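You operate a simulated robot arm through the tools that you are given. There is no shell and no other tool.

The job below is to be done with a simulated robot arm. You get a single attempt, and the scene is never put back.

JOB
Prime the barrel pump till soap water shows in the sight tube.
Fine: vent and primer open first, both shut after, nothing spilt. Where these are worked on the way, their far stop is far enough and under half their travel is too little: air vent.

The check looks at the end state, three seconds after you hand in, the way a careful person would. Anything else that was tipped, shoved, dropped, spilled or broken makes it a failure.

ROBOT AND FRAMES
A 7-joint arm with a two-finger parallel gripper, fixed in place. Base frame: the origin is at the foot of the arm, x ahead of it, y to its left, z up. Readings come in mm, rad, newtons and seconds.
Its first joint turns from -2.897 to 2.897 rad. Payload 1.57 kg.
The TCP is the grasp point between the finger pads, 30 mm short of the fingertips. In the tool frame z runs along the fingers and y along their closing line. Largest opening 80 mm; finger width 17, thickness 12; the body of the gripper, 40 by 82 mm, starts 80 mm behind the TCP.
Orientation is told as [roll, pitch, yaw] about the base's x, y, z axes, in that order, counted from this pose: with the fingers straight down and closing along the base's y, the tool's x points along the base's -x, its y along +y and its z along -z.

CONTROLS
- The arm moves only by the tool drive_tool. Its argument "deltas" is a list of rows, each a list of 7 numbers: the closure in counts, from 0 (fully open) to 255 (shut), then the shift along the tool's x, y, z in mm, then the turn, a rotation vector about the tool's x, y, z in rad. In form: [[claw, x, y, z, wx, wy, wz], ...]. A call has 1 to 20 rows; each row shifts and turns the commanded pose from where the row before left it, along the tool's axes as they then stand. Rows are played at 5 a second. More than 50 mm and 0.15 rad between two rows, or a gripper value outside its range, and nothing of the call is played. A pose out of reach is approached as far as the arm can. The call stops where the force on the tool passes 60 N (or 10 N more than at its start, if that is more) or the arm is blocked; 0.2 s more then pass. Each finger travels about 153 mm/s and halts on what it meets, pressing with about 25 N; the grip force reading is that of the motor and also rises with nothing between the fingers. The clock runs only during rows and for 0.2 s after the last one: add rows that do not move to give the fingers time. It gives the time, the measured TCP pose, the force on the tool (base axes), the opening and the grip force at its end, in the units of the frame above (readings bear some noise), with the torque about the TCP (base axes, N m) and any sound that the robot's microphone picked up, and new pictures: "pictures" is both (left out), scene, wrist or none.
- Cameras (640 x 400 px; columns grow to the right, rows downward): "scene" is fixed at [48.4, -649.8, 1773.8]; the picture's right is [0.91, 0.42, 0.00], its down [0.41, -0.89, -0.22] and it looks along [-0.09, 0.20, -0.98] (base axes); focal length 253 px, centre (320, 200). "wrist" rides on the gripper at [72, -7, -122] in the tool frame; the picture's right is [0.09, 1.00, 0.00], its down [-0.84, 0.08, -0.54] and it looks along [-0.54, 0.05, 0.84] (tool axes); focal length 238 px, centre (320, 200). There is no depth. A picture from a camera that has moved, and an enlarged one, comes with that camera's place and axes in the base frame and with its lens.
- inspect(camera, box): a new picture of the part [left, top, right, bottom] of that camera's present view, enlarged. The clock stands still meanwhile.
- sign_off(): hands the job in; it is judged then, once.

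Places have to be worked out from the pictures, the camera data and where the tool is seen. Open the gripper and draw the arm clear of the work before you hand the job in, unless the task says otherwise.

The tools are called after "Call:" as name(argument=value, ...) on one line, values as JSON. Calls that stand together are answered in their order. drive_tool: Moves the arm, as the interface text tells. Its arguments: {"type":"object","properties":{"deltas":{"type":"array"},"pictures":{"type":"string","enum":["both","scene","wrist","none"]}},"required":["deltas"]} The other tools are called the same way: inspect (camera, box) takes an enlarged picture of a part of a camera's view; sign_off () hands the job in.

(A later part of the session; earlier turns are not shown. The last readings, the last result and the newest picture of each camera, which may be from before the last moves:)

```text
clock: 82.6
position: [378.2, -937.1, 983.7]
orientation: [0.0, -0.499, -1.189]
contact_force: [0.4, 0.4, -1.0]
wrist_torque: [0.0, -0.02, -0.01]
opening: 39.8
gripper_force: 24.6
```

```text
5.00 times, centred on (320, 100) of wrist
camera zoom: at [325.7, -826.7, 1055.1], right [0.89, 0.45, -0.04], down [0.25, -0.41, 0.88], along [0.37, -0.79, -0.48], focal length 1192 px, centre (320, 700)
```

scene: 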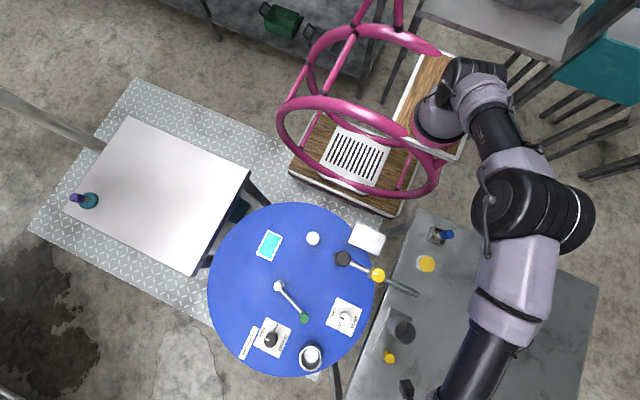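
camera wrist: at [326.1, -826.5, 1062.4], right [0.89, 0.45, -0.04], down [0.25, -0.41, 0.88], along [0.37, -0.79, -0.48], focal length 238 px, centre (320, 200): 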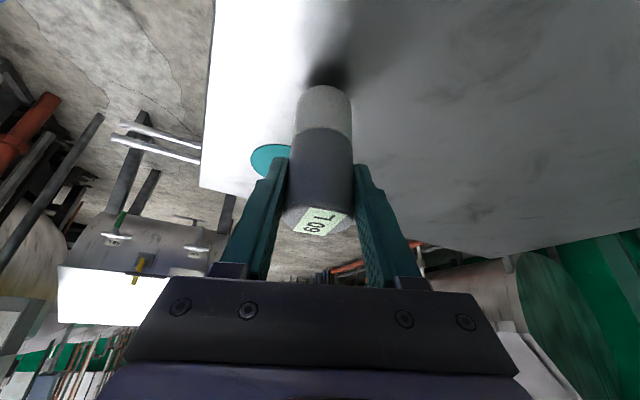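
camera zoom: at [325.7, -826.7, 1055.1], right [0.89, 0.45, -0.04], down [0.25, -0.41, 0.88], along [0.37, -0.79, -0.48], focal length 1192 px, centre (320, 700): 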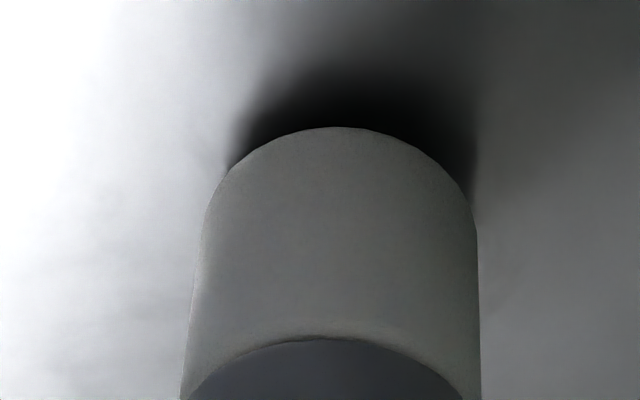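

Call:
drive_tool(deltas=[[255, 0.72, 0, 1.32, 0, 0, 0], [255, 0, 0, 0, 0, 0, 0]], pictures="none")

Call:
drive_tool(deltas=[[255, 0.72, 0, 1.32, 0, 0, 0], [255, 0, 0, 0, 0, 0, 0]], pictures="none")

Call:
drive_tool(deltas=[[255, 0.72, 0, 1.32, 0, 0, 0], [255, 0, 0, 0, 0, 0, 0]], pictures="none")

```text
clock: 83.2
position: [379.6, -937.0, 980.7]
orientation: [0.0, -0.5, -1.187]
contact_force: [-0.5, 0.7, -0.6]
wrist_torque: [0.02, -0.02, -0.03]
opening: 40.0
gripper_force: 25.0
```

```text
clock: 83.8
position: [378.8, -937.0, 980.1]
orientation: [-0.001, -0.501, -1.19]
contact_force: [-0.4, 0.2, -0.5]
wrist_torque: [-0.01, -0.02, -0.06]
opening: 39.8
gripper_force: 24.1
```

```text
clock: 84.4
position: [380.0, -937.1, 979.2]
orientation: [0.0, -0.499, -1.189]
contact_force: [0.1, 0.1, -0.6]
wrist_torque: [0.0, -0.02, 0.01]
opening: 40.0
gripper_force: 25.1
```

Call:
drive_tool(deltas=[[255, 0.72, 0, 1.32, 0, 0, 0], [255, 0, 0, 0, 0, 0, 0]], pictures="none")

Call:
drive_tool(deltas=[[255, 0.72, 0, 1.32, 0, 0, 0], [255, 0, 0, 0, 0, 0, 0]], pictures="none")

Call:
drive_tool(deltas=[[255, 0.72, 0, 1.32, 0, 0, 0], [255, 0, 0, 0, 0, 0, 0]], pictures="none")

Call:
inspect(camera="wrist", box=[260, 60, 380, 140])

```text
clock: 85.0
position: [378.2, -937.0, 978.7]
orientation: [0.0, -0.499, -1.191]
contact_force: [0.4, 1.1, -1.6]
wrist_torque: [0.0, -0.02, -0.04]
opening: 39.9
gripper_force: 25.3
```

```text
clock: 85.6
position: [378.9, -937.5, 977.7]
orientation: [0.0, -0.501, -1.188]
contact_force: [0.4, 1.6, 5.2]
wrist_torque: [0.12, -0.03, 0.01]
opening: 40.0
gripper_force: 25.7
```

```text
clock: 86.2
position: [377.8, -938.6, 977.7]
orientation: [0.0, -0.503, -1.189]
contact_force: [0.8, 2.1, 16.5]
wrist_torque: [0.26, -0.02, 0.01]
opening: 40.1
gripper_force: 25.4
```

```text
5.00 times, centred on (320, 100) of wrist
camera zoom: at [325.7, -826.4, 1048.1], right [0.89, 0.45, -0.04], down [0.25, -0.41, 0.88], along [0.37, -0.8, -0.48], focal length 1192 px, centre (320, 700)
```

zoom: 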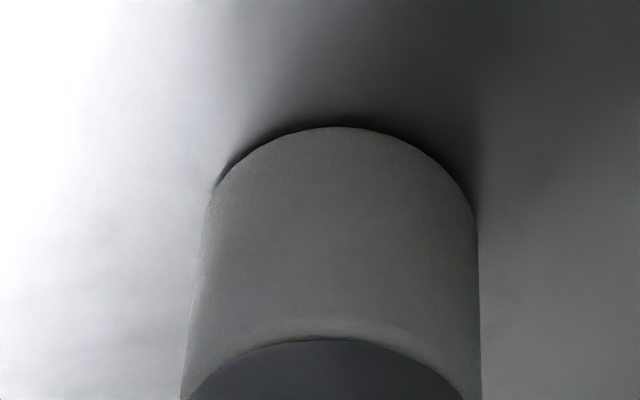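

The gauge is back in contact with the bench. I'll ease off, open, back away along the tool axis and rise clear.

Call:
drive_tool(deltas=[[255, -0.72, 0, -1.32, 0, 0, 0], [255, 0, 0, 0, 0, 0, 0], [120, 0, 0, 0, 0, 0, 0], [80, 0, 0, 0, 0, 0, 0], [0, 0, 0, 0, 0, 0, 0], [0, 0, 0, 0, 0, 0, 0], [0, 0, 0, -30, 0, 0, 0], [0, 0, 0, -40, 0, 0, 0], [0, 0, 0, -40, 0, 0, 0], [0, -9.6, 0, -17.6, 0, 0, 0], [0, 0, 0, 0, 0, 0, 0]])

Call:
inspect(camera="wrist", box=[240, 30, 400, 190])

```text
clock: 88.6
position: [357.3, -887.4, 1092.0]
orientation: [0.001, -0.5, -1.186]
contact_force: [-0.1, 0.4, -0.4]
wrist_torque: [-0.03, 0.02, -0.02]
opening: 80.0
gripper_force: 0.1
camera wrist: at [305.5, -777.6, 1164.1], right [0.89, 0.45, -0.04], down [0.25, -0.41, 0.88], along [0.37, -0.79, -0.48], focal length 238 px, centre (320, 200)
```

scene: 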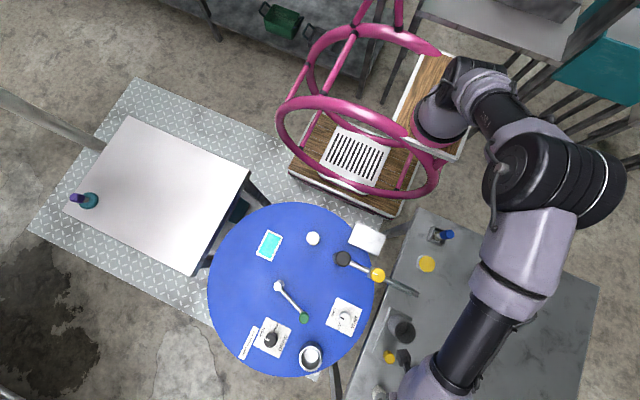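
wrist: 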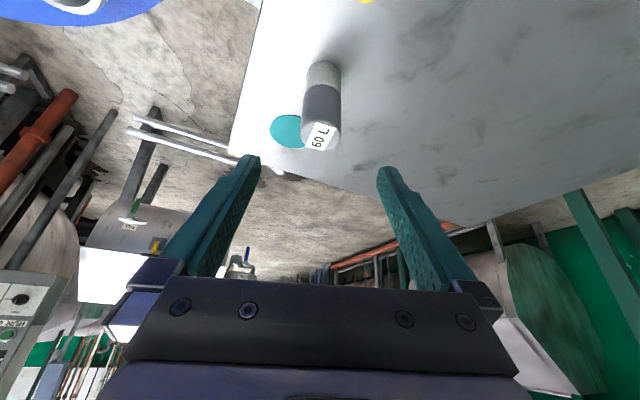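

```text
2.50 times, centred on (320, 110) of wrist
camera zoom: at [305.5, -777.6, 1164.1], right [0.89, 0.45, -0.04], down [0.25, -0.41, 0.88], along [0.37, -0.79, -0.48], focal length 596 px, centre (320, 425)
```

zoom: 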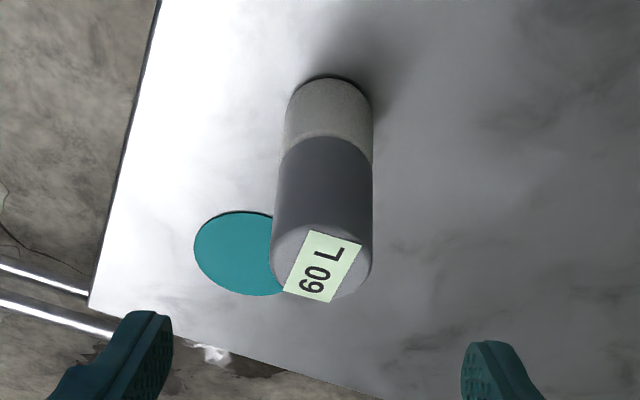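

The gauge is back in its place, still showing 60 L. I'll go and fetch the parked white plug to put it back in the socket.

Call:
drive_tool(deltas=[[0, -19.1, 0, -35.1, 0, 0, 0], [0, -19.1, 0, -35.1, 0, 0, 0], [0, 0, 0, 0, 0, 0.075, 0], [0, 0, 0, 0, 0, 0.075, 0], [0, 0, 0, 0, 0.039, 0, 0.1065], [0, 0, 0, 0, 0.039, 0, 0.1065], [0, 30.9, -27.5, -11.3, 0, 0, 0], [0, 30.9, -27.5, -11.3, 0, 0, 0], [0, 30.9, -27.5, -11.3, 0, 0, 0], [0, 30.9, -27.5, -11.3, 0, 0, 0], [0, 30.9, -27.5, -11.3, 0, 0, 0], [0, 30.9, -27.5, -11.3, 0, 0, 0], [0, 30.9, -27.5, -11.3, 0, 0, 0], [0, 30.9, -27.5, -11.3, 0, 0, 0], [0, 30.9, -27.5, -11.3, 0, 0, 0], [0, 30.9, -27.5, -11.3, 0, 0, 0], [0, 30.9, -27.5, -11.3, 0, 0, 0], [0, 0, 0, 0, 0, 0, 0]])

```text
clock: 92.4
position: [4.3, -576.2, 1172.4]
orientation: [0.001, -0.349, -1.416]
contact_force: [0.0, 0.1, 0.7]
wrist_torque: [0.0, 0.02, -0.02]
opening: 80.1
gripper_force: 0.1
camera wrist: at [-20.1, -469.9, 1261.8], right [0.97, 0.24, -0.03], down [0.17, -0.58, 0.8], along [0.17, -0.78, -0.6], focal length 238 px, centre (320, 200)
```

scene: 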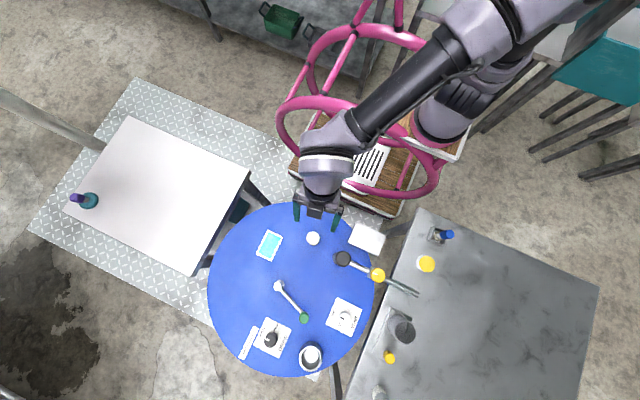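
wrist: 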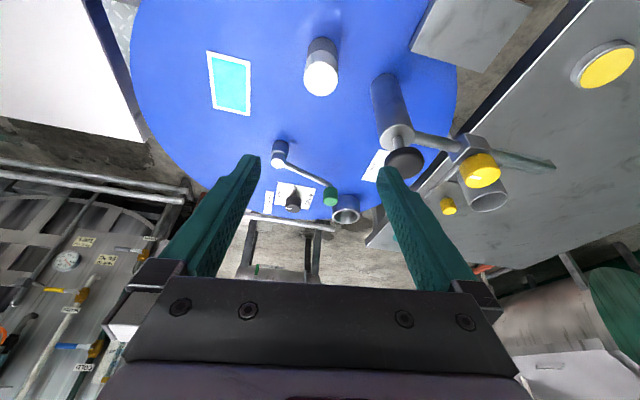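

Call:
drive_tool(deltas=[[0, 10.4, -0.8, 29.5, 0, 0, 0], [0, 10.4, -0.8, 29.5, 0, 0, 0], [0, 10.4, -0.8, 29.5, 0, 0, 0], [0, 10.4, -0.7, 29.5, 0, 0, 0], [0, 0, 0, 0, 0, 0, 0]], pictures="wrist")

Call:
inspect(camera="wrist", box=[220, 60, 420, 260])

```text
clock: 93.6
position: [1.9, -577.0, 1046.2]
orientation: [0.0, -0.348, -1.417]
contact_force: [-0.2, -0.4, 0.3]
wrist_torque: [0.02, -0.02, -0.04]
opening: 80.1
gripper_force: 0.0
camera wrist: at [-22.9, -471.0, 1137.0], right [0.97, 0.24, -0.03], down [0.17, -0.58, 0.8], along [0.17, -0.78, -0.6], focal length 238 px, centre (320, 200)
```

wrist: 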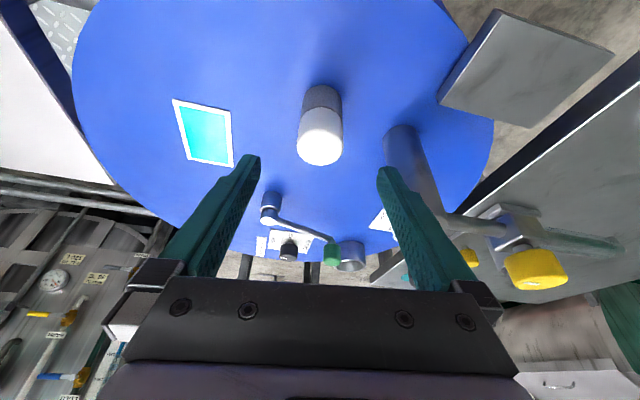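

```text
2.00 times, centred on (320, 160) of wrist
camera zoom: at [-22.9, -471.0, 1137.0], right [0.97, 0.24, -0.03], down [0.17, -0.58, 0.8], along [0.17, -0.78, -0.6], focal length 477 px, centre (320, 280)
```

zoom: 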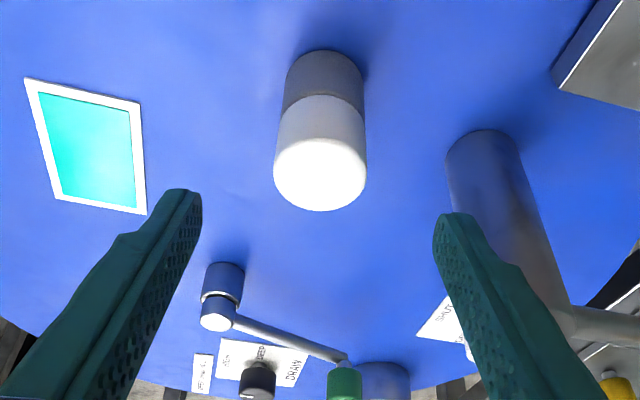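

Call:
drive_tool(deltas=[[0, -0.4, -0.2, 26.5, 0, 0, 0], [0, -0.4, -0.2, 26.5, 0, 0, 0], [0, -0.4, -0.2, 26.5, 0, 0, 0], [0, 0, 0, 0, 0, 0, 0], [90, 0, 0, 0, 0, 0, 0], [140, 0, 0, 0, 0, 0, 0], [255, 0, 0, 0, 0, 0, 0], [255, 0, 0, 0, 0, 0, 0]], pictures="wrist")

Call:
inspect(camera="wrist", box=[220, 60, 420, 260])

```text
clock: 95.4
position: [3.8, -608.2, 975.1]
orientation: [-0.001, -0.348, -1.417]
contact_force: [0.6, -0.1, 0.2]
wrist_torque: [0.01, -0.03, 0.02]
opening: 39.6
gripper_force: 25.2
camera wrist: at [-20.2, -500.2, 1063.0], right [0.97, 0.24, -0.03], down [0.17, -0.58, 0.8], along [0.17, -0.78, -0.6], focal length 238 px, centre (320, 200)
```

wrist: 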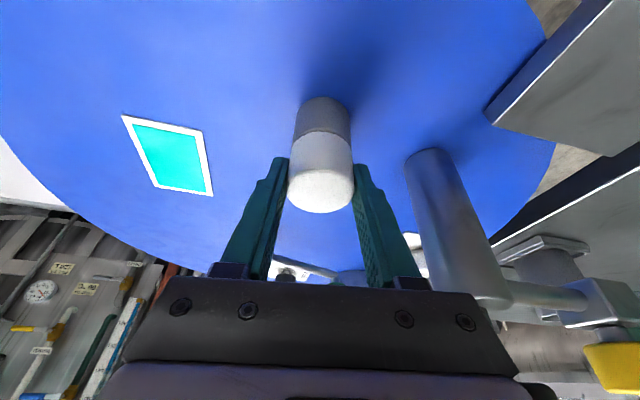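

```text
2.00 times, centred on (320, 160) of wrist
camera zoom: at [-20.2, -500.2, 1063.0], right [0.97, 0.24, -0.03], down [0.17, -0.58, 0.8], along [0.17, -0.78, -0.6], focal length 477 px, centre (320, 280)
```

zoom: 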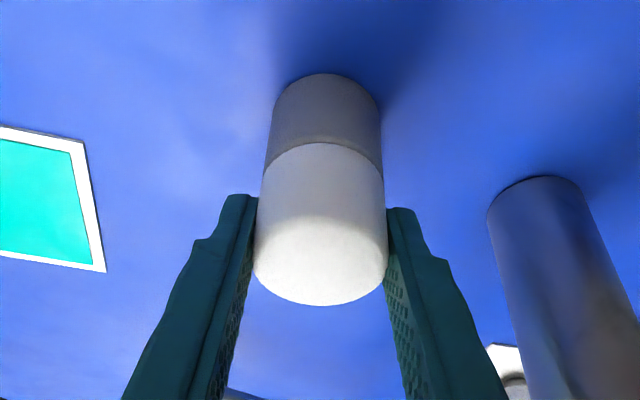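

Plug gripped. I'll lift it and carry it back above the socket.

Call:
drive_tool(deltas=[[255, -11.4, 0, -31.3, 0, 0, 0], [255, -11.4, 0, -31.3, 0, 0, 0], [255, -11.4, 0, -31.3, 0, 0, 0], [255, -35.1, 10.3, 12.8, 0, 0, 0], [255, -35.1, 10.3, 12.8, 0, 0, 0], [255, -35.1, 10.3, 12.8, 0, 0, 0], [255, -35.1, 10.3, 12.8, 0, 0, 0], [255, -35.1, 10.3, 12.8, 0, 0, 0], [255, -35.1, 10.3, 12.8, 0, 0, 0], [255, -35.1, 10.3, 12.8, 0, 0, 0], [255, -35.1, 10.3, 12.8, 0, 0, 0], [255, -35.1, 10.3, 12.8, 0, 0, 0], [255, 0, 0, 0, 0, 0, 0]])

Call:
inspect(camera="wrist", box=[220, 30, 420, 230])

```text
clock: 98.2
position: [149.0, -925.7, 1074.1]
orientation: [0.002, -0.351, -1.415]
contact_force: [0.7, -0.8, -0.7]
wrist_torque: [-0.01, 0.01, -0.02]
opening: 39.8
gripper_force: 25.4
camera wrist: at [123.4, -818.5, 1162.9], right [0.97, 0.24, -0.03], down [0.17, -0.58, 0.8], along [0.17, -0.78, -0.6], focal length 238 px, centre (320, 200)
```

scene: 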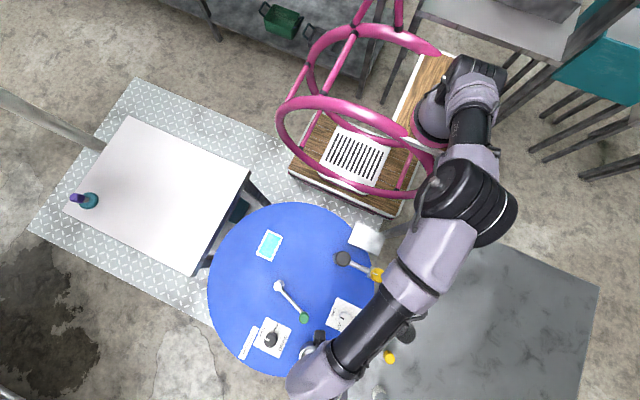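
wrist: 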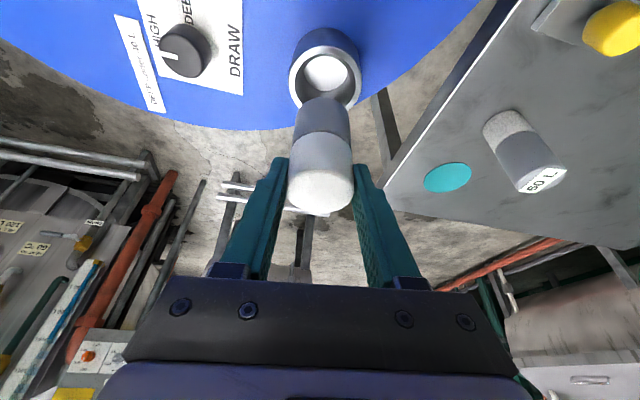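

```text
2.00 times, centred on (320, 130) of wrist
camera zoom: at [123.4, -818.5, 1162.9], right [0.97, 0.24, -0.03], down [0.17, -0.58, 0.8], along [0.17, -0.78, -0.6], focal length 477 px, centre (320, 340)
```

zoom: 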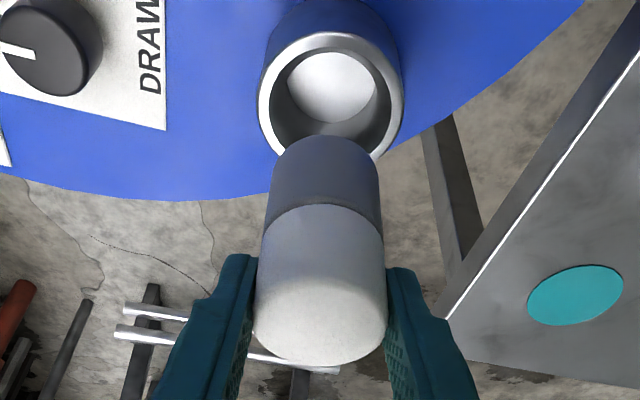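

Aligned with the socket again. I'll lower the plug in.

Call:
drive_tool(deltas=[[255, 0, 1, 0, 0, 0, 0], [255, 9.26, 0, 25.35, 0, 0, 0], [255, 9.26, 0, 25.35, 0, 0, 0], [255, 6.0, 0, 16.4, 0, 0, 0], [255, 0, 0, 0, 0, 0, 0]], pictures="none")

Call:
inspect(camera="wrist", box=[220, 60, 420, 260])

```text
clock: 99.4
position: [149.1, -925.5, 1002.6]
orientation: [0.0, -0.351, -1.415]
contact_force: [-0.3, -1.2, -0.6]
wrist_torque: [-0.07, 0.03, 0.0]
opening: 39.8
gripper_force: 24.9
```

```text
2.00 times, centred on (320, 160) of wrist
camera zoom: at [124.6, -818.2, 1091.4], right [0.97, 0.24, -0.03], down [0.17, -0.58, 0.8], along [0.17, -0.78, -0.6], focal length 477 px, centre (320, 280)
```

zoom: 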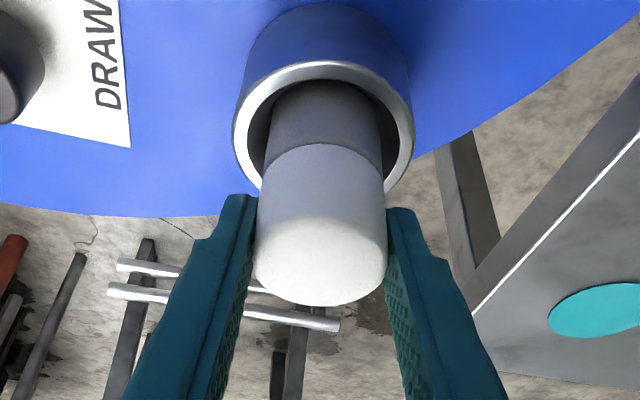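

The plug is entering cleanly. I'll go down in a few more gentle steps until it seats.

Call:
drive_tool(deltas=[[255, 2.4, 0, 6.6, 0, 0, 0], [255, 2.4, 0, 6.6, 0, 0, 0], [255, 0, 0, 0, 0, 0, 0]], pictures="none")

Call:
drive_tool(deltas=[[255, 0.69, 0, 1.88, 0, 0, 0], [255, 0, 0, 0, 0, 0, 0]], pictures="none")

Call:
drive_tool(deltas=[[255, 0.69, 0, 1.88, 0, 0, 0], [255, 0, 0, 0, 0, 0, 0]], pictures="none")

Call:
drive_tool(deltas=[[255, 0.51, 0, 1.41, 0, 0, 0], [255, 0, 0, 0, 0, 0, 0]], pictures="none")

```text
clock: 100.2
position: [149.5, -925.4, 988.0]
orientation: [0.0, -0.35, -1.416]
contact_force: [-0.3, -4.6, 2.0]
wrist_torque: [-0.31, -0.03, 0.04]
opening: 40.0
gripper_force: 24.9
```

```text
clock: 100.8
position: [149.1, -925.8, 985.5]
orientation: [-0.001, -0.352, -1.416]
contact_force: [2.0, -7.1, 2.2]
wrist_torque: [-0.38, -0.03, 0.01]
opening: 39.5
gripper_force: 24.9
```

```text
clock: 101.4
position: [149.9, -924.9, 984.2]
orientation: [-0.001, -0.351, -1.415]
contact_force: [1.8, -10.5, 3.2]
wrist_torque: [-0.52, -0.06, 0.03]
opening: 39.7
gripper_force: 25.3
```

```text
clock: 102.0
position: [149.3, -926.0, 982.5]
orientation: [-0.001, -0.351, -1.415]
contact_force: [0.8, -11.1, 3.9]
wrist_torque: [-0.53, -0.01, 0.02]
opening: 39.7
gripper_force: 25.3
```

A sideways force of -11 N in y means the plug is rubbing the socket's inner wall on the base side. I'll shift 3 mm outward to free it.

Call:
drive_tool(deltas=[[255, -1.41, 0, 0.51, 0, 0, 0], [255, -1.41, 0, 0.51, 0, 0, 0], [255, 0, 0, 0, 0, 0, 0]], pictures="none")

Call:
inspect(camera="wrist", box=[220, 60, 420, 260])

```text
clock: 102.8
position: [148.6, -927.1, 981.1]
orientation: [0.001, -0.349, -1.414]
contact_force: [0.3, -0.7, 1.1]
wrist_torque: [0.04, -0.01, 0.02]
opening: 39.7
gripper_force: 25.1
```

```text
2.00 times, centred on (320, 160) of wrist
camera zoom: at [125.0, -819.9, 1071.0], right [0.97, 0.24, -0.03], down [0.17, -0.58, 0.8], along [0.17, -0.78, -0.61], focal length 477 px, centre (320, 280)
```

zoom: 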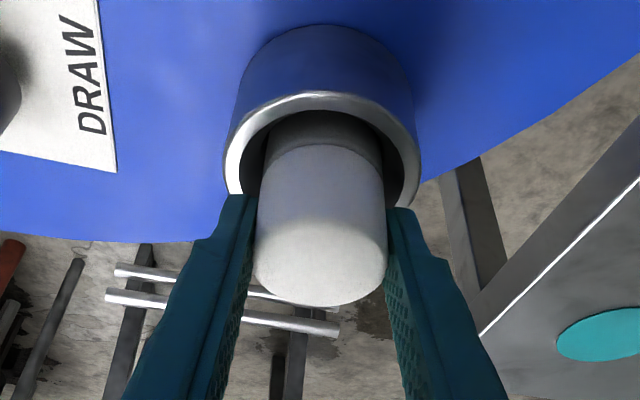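

The side force is gone. I'll continue down until it seats.

Call:
drive_tool(deltas=[[255, 0.51, 0, 1.41, 0, 0, 0], [255, 0, 0, 0, 0, 0, 0]], pictures="none")

Call:
drive_tool(deltas=[[255, 0.51, 0, 1.41, 0, 0, 0], [255, 0, 0, 0, 0, 0, 0]], pictures="none")

Call:
drive_tool(deltas=[[255, 0.51, 0, 1.41, 0, 0, 0], [255, 0, 0, 0, 0, 0, 0]], pictures="none")

```text
clock: 103.4
position: [149.4, -927.0, 980.7]
orientation: [0.0, -0.352, -1.416]
contact_force: [1.0, 2.4, 6.7]
wrist_torque: [0.29, -0.02, 0.0]
opening: 39.8
gripper_force: 24.7
```

```text
clock: 104.0
position: [151.1, -927.7, 980.2]
orientation: [0.001, -0.352, -1.415]
contact_force: [0.5, 1.1, 17.2]
wrist_torque: [0.22, -0.01, 0.02]
opening: 39.7
gripper_force: 24.9
```

```text
clock: 104.6
position: [148.8, -929.4, 979.7]
orientation: [-0.002, -0.356, -1.416]
contact_force: [-1.2, -1.6, 26.9]
wrist_torque: [-0.13, 0.06, -0.02]
opening: 40.0
gripper_force: 25.0
```

Seated, with contact at z≈980. I'll ease off, release, and back away.

Call:
drive_tool(deltas=[[255, -0.9, 0, -2.4, 0, 0, 0], [255, 0, 0, 0, 0, 0, 0], [120, 0, 0, 0, 0, 0, 0], [80, 0, 0, 0, 0, 0, 0], [0, 0, 0, 0, 0, 0, 0], [0, 0, 0, 0, 0, 0, 0], [0, 0, 0, -30, 0, 0, 0], [0, 0, 0, -40, 0, 0, 0], [0, 0, 0, -40, 0, 0, 0], [0, -10, 0, -28, 0, 0, 0], [0, 0, 0, 0, 0, 0, 0]])

Call:
inspect(camera="wrist", box=[160, 0, 480, 200])

```text
clock: 107.0
position: [143.0, -891.7, 1112.4]
orientation: [0.001, -0.349, -1.416]
contact_force: [0.5, -1.0, -0.6]
wrist_torque: [0.01, -0.04, 0.02]
opening: 80.0
gripper_force: 0.0
camera wrist: at [118.8, -784.2, 1202.8], right [0.97, 0.24, -0.03], down [0.17, -0.58, 0.8], along [0.17, -0.78, -0.6], focal length 238 px, centre (320, 200)
```

scene: 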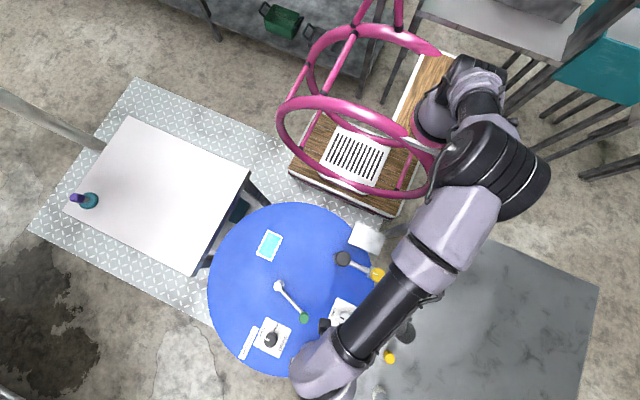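
wrist: 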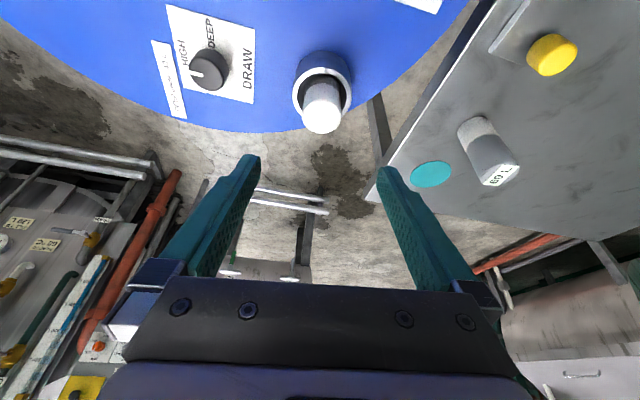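

```text
2.00 times, centred on (320, 100) of wrist
camera zoom: at [118.8, -784.2, 1202.8], right [0.97, 0.24, -0.03], down [0.17, -0.58, 0.8], along [0.17, -0.78, -0.6], focal length 477 px, centre (320, 400)
```

zoom: 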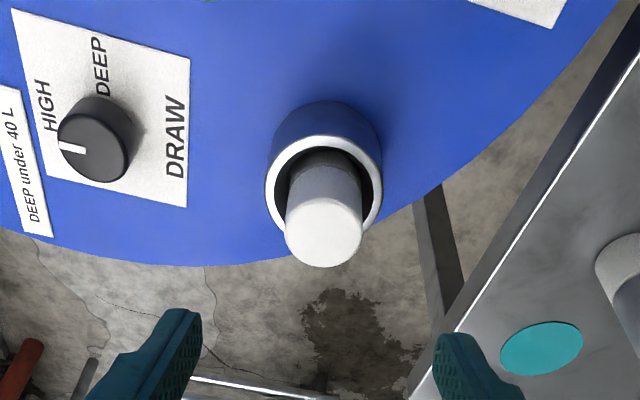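

The plug is back in the socket and DRAW points to HIGH, which is right for 60 L. Before touching any valves I'll take high-zoom looks at the lever pivot, the pump head, the valve and the sight tube.

Call:
inspect(camera="scene", box=[268, 276, 292, 296])

Call:
inspect(camera="scene", box=[330, 248, 390, 285])

Call:
inspect(camera="scene", box=[290, 305, 318, 325])

Call:
inspect(camera="scene", box=[380, 275, 425, 305])

```text
16.00 times, centred on (280, 286) of scene
camera zoom: at [48.4, -649.8, 1773.8], right [0.91, 0.42, 0.0], down [0.41, -0.89, -0.22], along [-0.09, 0.2, -0.98], focal length 4051 px, centre (960, -1176)
```

zoom: 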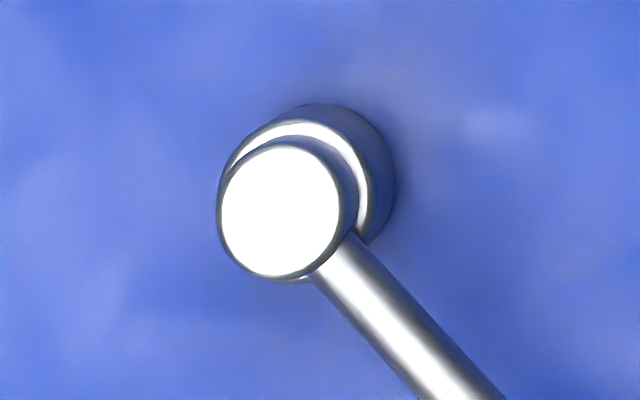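

```text
10.67 times, centred on (360, 266) of scene
camera zoom: at [48.4, -649.8, 1773.8], right [0.91, 0.42, 0.0], down [0.41, -0.89, -0.22], along [-0.09, 0.2, -0.98], focal length 2701 px, centre (-107, -509)
```

zoom: 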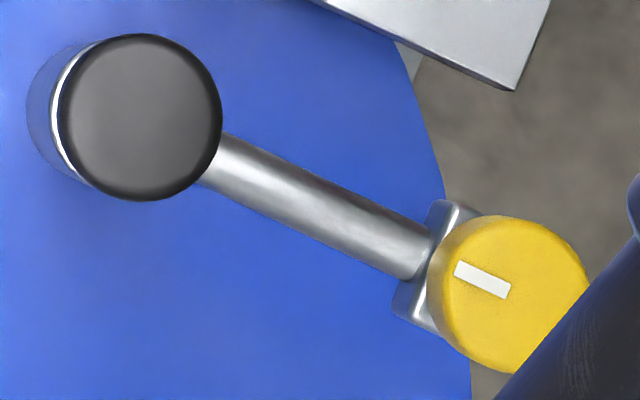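

```text
16.00 times, centred on (304, 315) of scene
camera zoom: at [48.4, -649.8, 1773.8], right [0.91, 0.42, 0.0], down [0.41, -0.89, -0.22], along [-0.09, 0.2, -0.98], focal length 4051 px, centre (576, -1640)
```

zoom: 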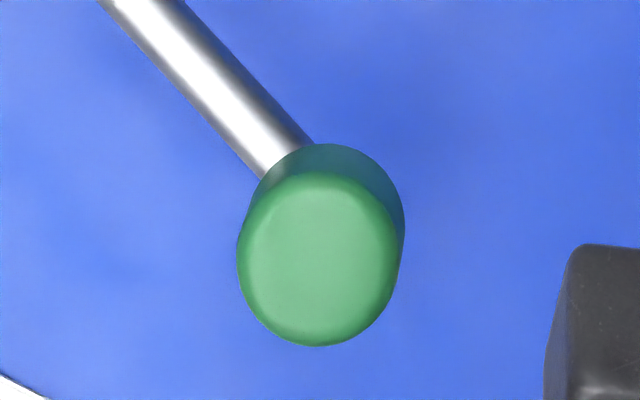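

```text
13.33 times, centred on (402, 290) of scene
camera zoom: at [48.4, -649.8, 1773.8], right [0.91, 0.42, 0.0], down [0.41, -0.89, -0.22], along [-0.09, 0.2, -0.98], focal length 3376 px, centre (-780, -1000)
```

zoom: 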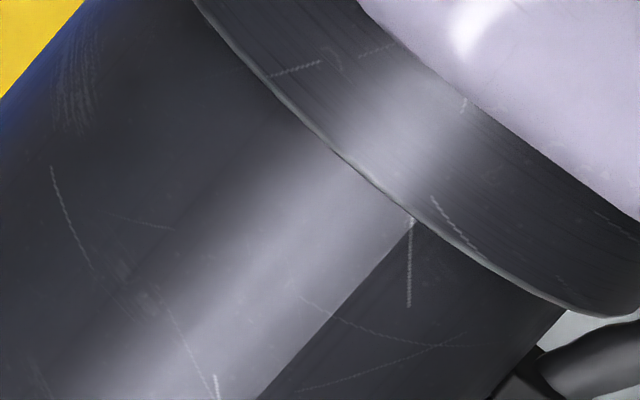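

The crank has no markings, while the yellow knob is plainly a valve in the pump's outlet line. That makes it the likely primer, and the black plunger the pump. The vent comes first: I'll straighten the tool and position 100 mm above the VENT knob to get its exact centre.

Call:
drive_tool(deltas=[[0, 0, 0, 0, 0, 0.117, 0], [0, 0, 0, 0, 0, 0.117, 0], [0, 0, 0, 0, 0, 0.116, 0], [0, 0, 0, 0, 0, 0, 0.077], [0, 0, 0, 0, 0, 0, 0.077], [0, 25.7, 13.5, 20.5, 0, 0, 0], [0, 25.7, 13.5, 20.5, 0, 0, 0], [0, 25.7, 13.5, 20.5, 0, 0, 0], [0, 25.7, 13.5, 20.5, 0, 0, 0], [0, 0, 0, 0, 0, 0, 0]])

Call:
inspect(camera="wrist", box=[240, 60, 400, 220])

```text
clock: 109.2
position: [199.1, -785.5, 1030.9]
orientation: [0.0, 0.001, -1.569]
contact_force: [-0.4, 0.4, -0.2]
wrist_torque: [-0.01, -0.01, 0.0]
opening: 80.3
gripper_force: 0.0
camera wrist: at [190.2, -713.8, 1152.5], right [1.0, 0.09, 0.0], down [0.08, -0.84, 0.54], along [0.05, -0.54, -0.84], focal length 238 px, centre (320, 200)
```

scene: 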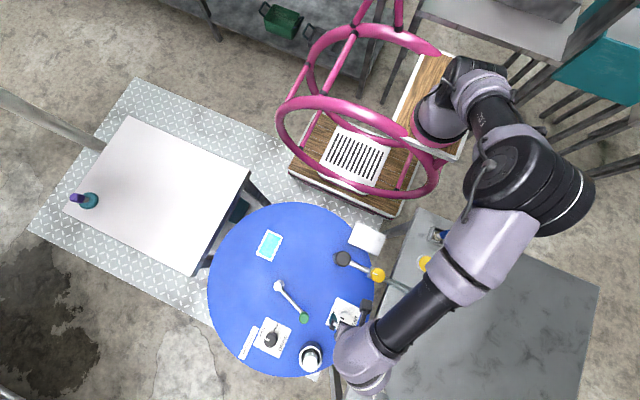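
wrist: 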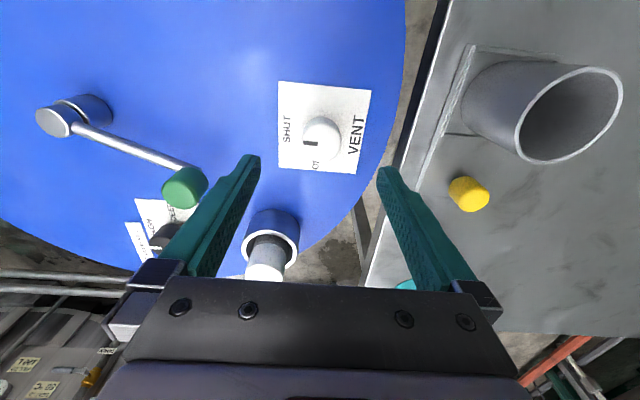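

```text
2.50 times, centred on (320, 140) of wrist
camera zoom: at [190.2, -713.8, 1152.5], right [1.0, 0.09, 0.0], down [0.08, -0.84, 0.54], along [0.05, -0.54, -0.84], focal length 596 px, centre (320, 350)
```

zoom: 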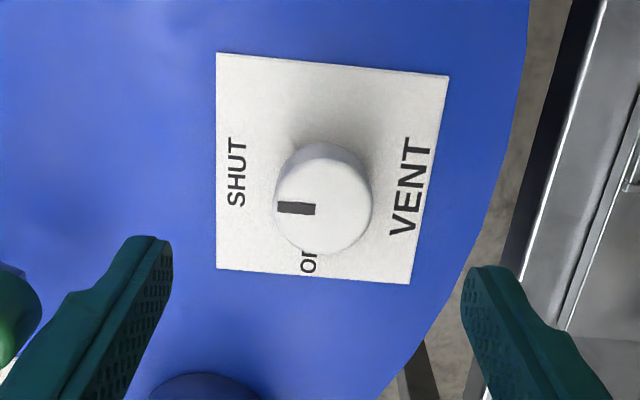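

The VENT knob is centred at about (200.5,-791.5), top z≈931, 36 mm across, with its mark on SHUT. I'll centre over it and lower the open fingers around it.

Call:
drive_tool(deltas=[[0, -6, 1.4, 0, 0, 0, 0], [0, 0, 0, 30, 0, 0, 0], [0, 0, 0, 30, 0, 0, 0], [0, 0, 0, 0, 0, 0, 0]], pictures="none")

Call:
inspect(camera="wrist", box=[220, 60, 420, 260])

```text
clock: 110.2
position: [198.8, -791.9, 972.1]
orientation: [-0.001, 0.0, -1.568]
contact_force: [-0.5, -1.1, -0.7]
wrist_torque: [0.05, 0.0, 0.02]
opening: 80.0
gripper_force: 0.0
```

```text
2.00 times, centred on (320, 160) of wrist
camera zoom: at [191.5, -720.1, 1092.8], right [1.0, 0.09, 0.0], down [0.08, -0.84, 0.54], along [0.05, -0.54, -0.84], focal length 477 px, centre (320, 280)
```

zoom: 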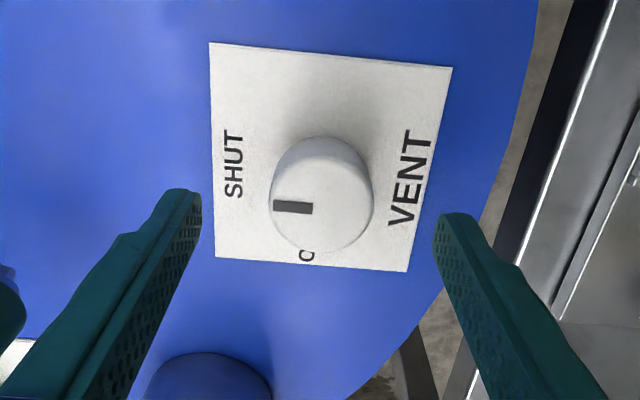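

Well centred. I'll lower the last 30 mm and close on the knob.

Call:
drive_tool(deltas=[[0, -0.5, 0, 15, 0, 0, 0], [0, 0, 0, 14, 0, 0, 0], [0, 0, 0, 0, 0, 0, 0]], pictures="none")

Call:
drive_tool(deltas=[[100, 0, 0, 0, 0, 0, 0], [160, 0, 0, 0, 0, 0, 0], [255, 0, 0, 0, 0, 0, 0], [255, 0, 0, 0, 0, 0, 0]], pictures="wrist")

Call:
inspect(camera="wrist", box=[220, 60, 420, 260])

```text
clock: 111.0
position: [199.0, -793.8, 941.7]
orientation: [0.0, 0.0, -1.569]
contact_force: [-0.1, 0.0, 0.2]
wrist_torque: [-0.03, 0.02, 0.02]
opening: 79.9
gripper_force: 0.1
```

```text
clock: 112.0
position: [199.7, -793.4, 942.1]
orientation: [0.001, 0.0, -1.57]
contact_force: [2.6, -0.3, -1.6]
wrist_torque: [-0.12, -0.04, -0.02]
opening: 37.7
gripper_force: 44.0
camera wrist: at [191.8, -720.9, 1063.5], right [1.0, 0.09, 0.0], down [0.08, -0.84, 0.54], along [0.05, -0.54, -0.84], focal length 238 px, centre (320, 200)
```

wrist: 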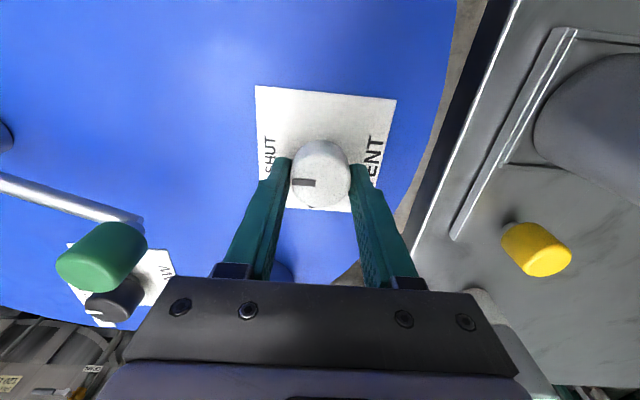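

```text
2.00 times, centred on (320, 160) of wrist
camera zoom: at [191.8, -720.9, 1063.5], right [1.0, 0.09, 0.0], down [0.08, -0.84, 0.54], along [0.05, -0.54, -0.84], focal length 477 px, centre (320, 280)
```

zoom: 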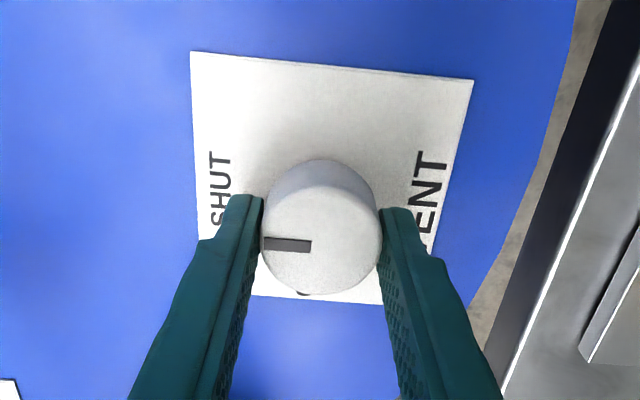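

Gripped. I'll turn counterclockwise as seen from above (SHUT toward OPEN) in small steps, watching the torque.

Call:
drive_tool(deltas=[[255, 0, 0, 0, 0, 0, -0.1], [255, 0, 0, 0, 0, 0, -0.1], [255, 0, 0, 0, 0, 0, -0.1], [255, 0, 0, 0, 0, 0, 0]], pictures="wrist")

Call:
inspect(camera="wrist", box=[220, 60, 420, 260])

```text
clock: 113.0
position: [200.8, -792.6, 942.1]
orientation: [0.002, 0.0, -1.269]
contact_force: [8.7, 4.0, -5.0]
wrist_torque: [0.38, -0.06, -0.02]
opening: 37.8
gripper_force: 43.3
camera wrist: at [171.5, -726.2, 1063.5], right [0.92, 0.38, 0.0], down [0.32, -0.78, 0.54], along [0.21, -0.5, -0.84], focal length 238 px, centre (320, 200)
```

wrist: 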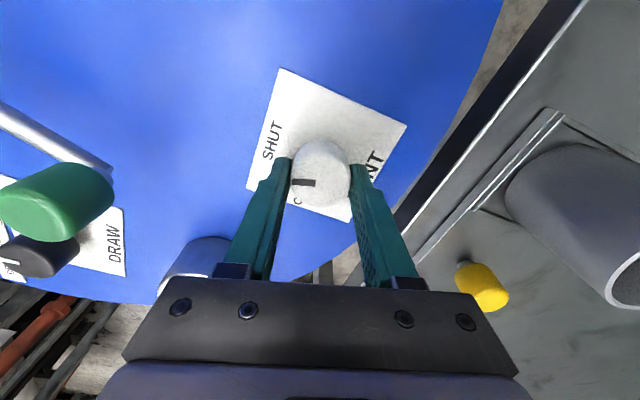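

```text
2.00 times, centred on (320, 160) of wrist
camera zoom: at [171.5, -726.2, 1063.5], right [0.92, 0.38, 0.0], down [0.32, -0.78, 0.54], along [0.21, -0.5, -0.84], focal length 477 px, centre (320, 280)
```

zoom: 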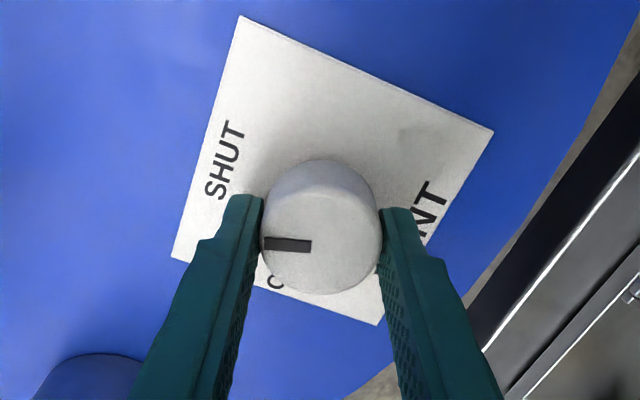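

The knob turns with the gripper. I'll continue toward OPEN.

Call:
drive_tool(deltas=[[255, 0, 0, 0, 0, 0, -0.1], [255, 0, 0, 0, 0, 0, -0.1], [255, 0, 0, 0, 0, 0, -0.1], [255, 0, 0, 0, 0, 0, -0.1], [255, 0, 0, 0, 0, 0, -0.1], [255, 0, 0, 0, 0, 0, -0.1], [255, 0, 0, 0, 0, 0, 0]], pictures="none")

Call:
drive_tool(deltas=[[255, 0, 0, 0, 0, 0, -0.1], [255, 0, 0, 0, 0, 0, -0.1], [255, 0, 0, 0, 0, 0, -0.1], [255, 0, 0, 0, 0, 0, -0.1], [255, 0, 0, 0, 0, 0, 0]], pictures="none")

Call:
inspect(camera="wrist", box=[220, 60, 420, 260])

```text
clock: 114.6
position: [201.6, -793.5, 942.1]
orientation: [0.003, 0.0, -0.668]
contact_force: [25.9, 29.6, -0.4]
wrist_torque: [0.01, -0.16, -0.1]
opening: 37.9
gripper_force: 43.8
```

```text
clock: 115.8
position: [196.6, -789.1, 941.8]
orientation: [0.006, 0.004, -0.272]
contact_force: [13.5, 50.3, 3.6]
wrist_torque: [-0.13, -0.58, 0.12]
opening: 36.6
gripper_force: 43.3
```

```text
2.00 times, centred on (320, 160) of wrist
camera zoom: at [125.3, -777.5, 1063.5], right [0.18, 0.98, 0.01], down [0.83, -0.15, 0.54], along [0.53, -0.09, -0.84], focal length 477 px, centre (320, 280)
```

zoom: 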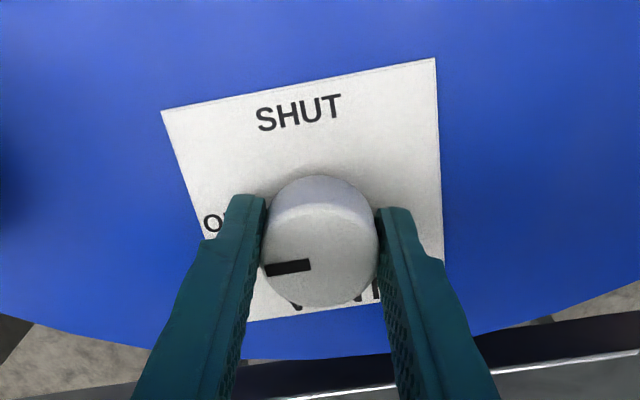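

The mark now points toward OPEN, but a 50 N side load has built up because my rotation centre is off by a few millimetres. I'll shift the tool to relieve it.

Call:
drive_tool(deltas=[[255, 1.3, 1.3, 0, 0, 0, 0], [255, 1.3, 1.3, 0, 0, 0, 0], [255, 0, 0, 0, 0, 0, 0]], pictures="none")

Call:
inspect(camera="wrist", box=[220, 60, 420, 260])

```text
clock: 116.6
position: [197.8, -790.7, 941.4]
orientation: [0.002, 0.001, -0.271]
contact_force: [12.5, 27.8, -7.8]
wrist_torque: [0.64, 0.8, 0.08]
opening: 36.6
gripper_force: 43.4
```

```text
2.00 times, centred on (320, 160) of wrist
camera zoom: at [125.3, -776.9, 1063.4], right [0.18, 0.98, 0.0], down [0.83, -0.15, 0.54], along [0.53, -0.09, -0.84], focal length 477 px, centre (320, 280)
```

zoom: 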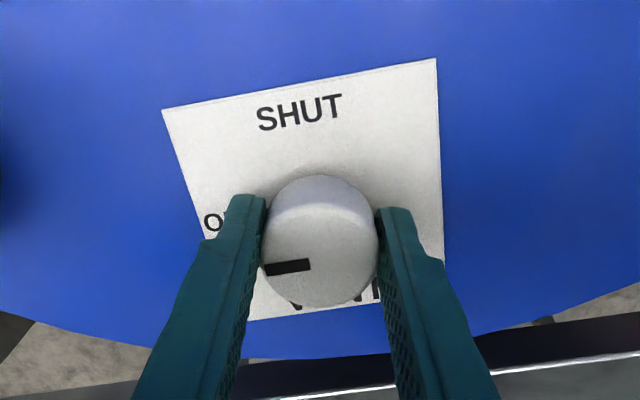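

Call:
drive_tool(deltas=[[255, 1.2, 1.5, 0, 0, 0, 0], [255, 0.5, 0.8, 0, 0, 0, 0], [255, 0, 0, 0, 0, 0, 0]], pictures="none")

Call:
drive_tool(deltas=[[255, 0, 0, 0, 0, 0, -0.1], [255, 0, 0, 0, 0, 0, -0.1], [255, 0, 0, 0, 0, 0, 0]], pictures="none")

Call:
inspect(camera="wrist", box=[220, 60, 420, 260])

```text
clock: 117.4
position: [196.7, -789.9, 942.1]
orientation: [-0.001, 0.0, -0.269]
contact_force: [14.3, -4.0, -16.2]
wrist_torque: [0.17, -0.25, -0.01]
opening: 36.5
gripper_force: 43.5
```

```text
clock: 118.2
position: [193.8, -788.9, 942.0]
orientation: [-0.005, 0.001, -0.069]
contact_force: [-1.9, -18.3, -7.9]
wrist_torque: [0.3, -0.15, -0.72]
opening: 37.6
gripper_force: 43.5
```

```text
2.00 times, centred on (320, 160) of wrist
camera zoom: at [120.8, -790.9, 1064.0], right [-0.02, 1.0, 0.0], down [0.84, 0.02, 0.54], along [0.54, 0.01, -0.84], focal length 477 px, centre (320, 280)
```

zoom: 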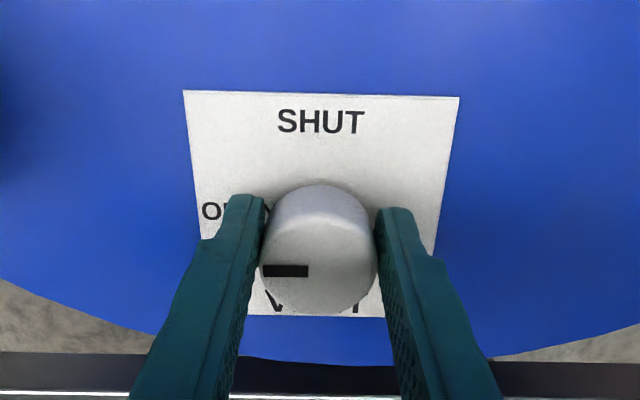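

The mark now points squarely to the OPEN side, and the torque (-0.72) suggests it is near the stop. I'll give one more small turn to confirm.

Call:
drive_tool(deltas=[[255, 0, 0, 0, 0, 0, -0.08], [255, 0, 0, 0, 0, 0, 0]], pictures="none")

Call:
inspect(camera="wrist", box=[220, 60, 420, 260])

```text
clock: 118.8
position: [192.9, -790.4, 942.2]
orientation: [-0.004, 0.002, 0.009]
contact_force: [-16.2, -30.3, -4.6]
wrist_torque: [-0.14, 0.33, -0.74]
opening: 37.7
gripper_force: 43.9
```

```text
2.00 times, centred on (320, 160) of wrist
camera zoom: at [120.6, -797.1, 1064.2], right [-0.1, 0.99, 0.0], down [0.84, 0.09, 0.54], along [0.54, 0.05, -0.84], focal length 477 px, centre (320, 280)
```

zoom: 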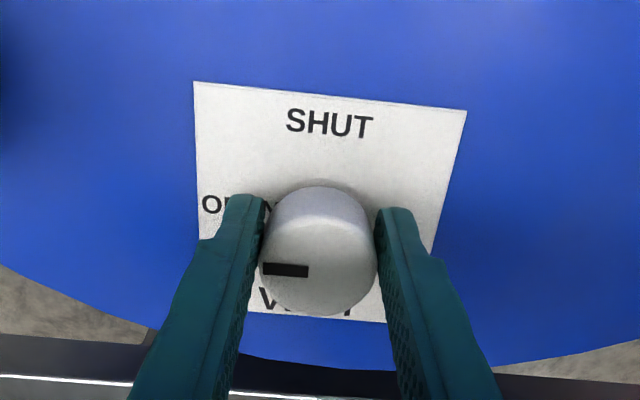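

Call:
drive_tool(deltas=[[255, 1, -2, 0, 0, 0, 0], [255, 0, 0, 0, 0, 0, -0.08], [255, 0, 0, 0, 0, 0, -0.08], [255, 0, 0, 0, 0, 0, 0]], pictures="none")

Call:
inspect(camera="wrist", box=[220, 60, 420, 260])

```text
clock: 119.8
position: [196.5, -791.3, 941.2]
orientation: [-0.003, -0.003, 0.173]
contact_force: [-6.0, -21.7, 8.6]
wrist_torque: [0.16, -0.31, -0.29]
opening: 37.2
gripper_force: 43.7
```

```text
2.00 times, centred on (320, 160) of wrist
camera zoom: at [125.2, -809.4, 1063.8], right [-0.26, 0.97, 0.0], down [0.81, 0.22, 0.54], along [0.52, 0.14, -0.84], focal length 477 px, centre (320, 280)
```

zoom: 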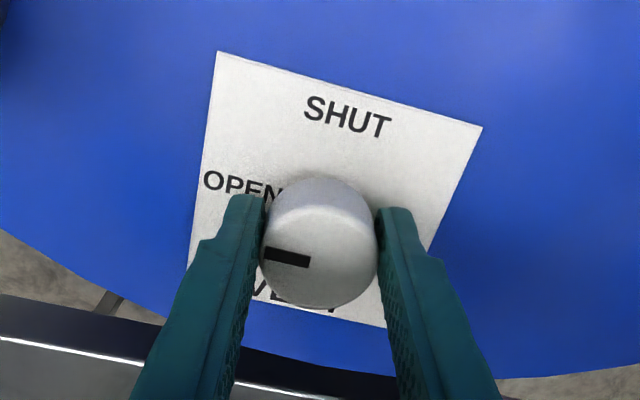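

The gripper slipped while the mark stayed parallel to the label's OPEN direction, so the vent is at its far stop, fully open. I'll release and lift off.

Call:
drive_tool(deltas=[[200, 0, 0, 0, 0, 0, 0], [100, 0, 0, 0, 0, 0, 0], [0, 0, 0, 0, 0, 0, 0], [0, 0, 0, 0, 0, 0, 0], [0, 0, 0, -30, 0, 0, 0], [0, 0, 0, -40, 0, 0, 0], [0, 0, 0, -40, 0, 0, 0], [0, 0, 0, -20, 0, 0, 0], [0, 0, 0, 0, 0, 0, 0]])

Call:
inspect(camera="wrist", box=[240, 30, 400, 190])

```text
clock: 121.8
position: [196.3, -789.7, 1073.4]
orientation: [-0.001, 0.001, 0.172]
contact_force: [-0.8, 0.3, 0.9]
wrist_torque: [-0.01, -0.01, 0.01]
opening: 79.7
gripper_force: 0.1
camera wrist: at [125.0, -808.6, 1194.1], right [-0.26, 0.97, 0.0], down [0.81, 0.22, 0.54], along [0.52, 0.14, -0.84], focal length 238 px, centre (320, 200)
```

scene: 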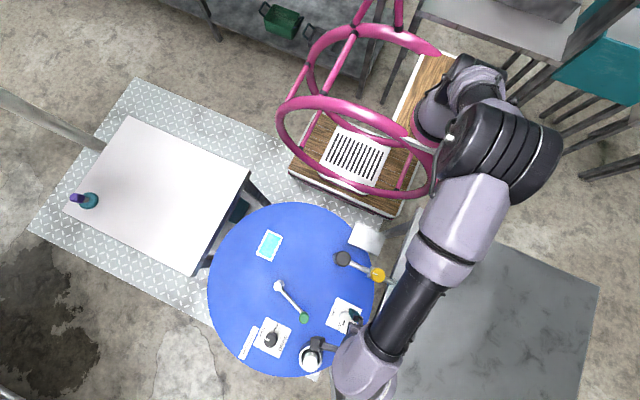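
wrist: 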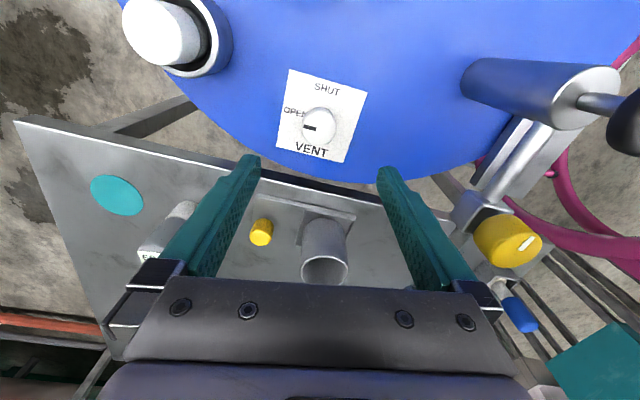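

```text
2.50 times, centred on (320, 110) of wrist
camera zoom: at [125.0, -808.6, 1194.1], right [-0.26, 0.97, 0.0], down [0.81, 0.22, 0.54], along [0.52, 0.14, -0.84], focal length 596 px, centre (320, 425)
```

zoom: 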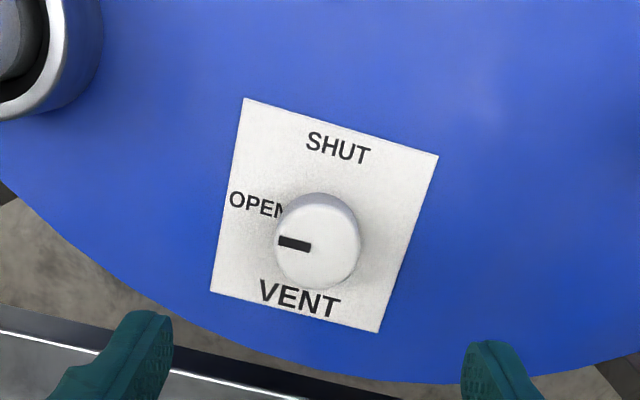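

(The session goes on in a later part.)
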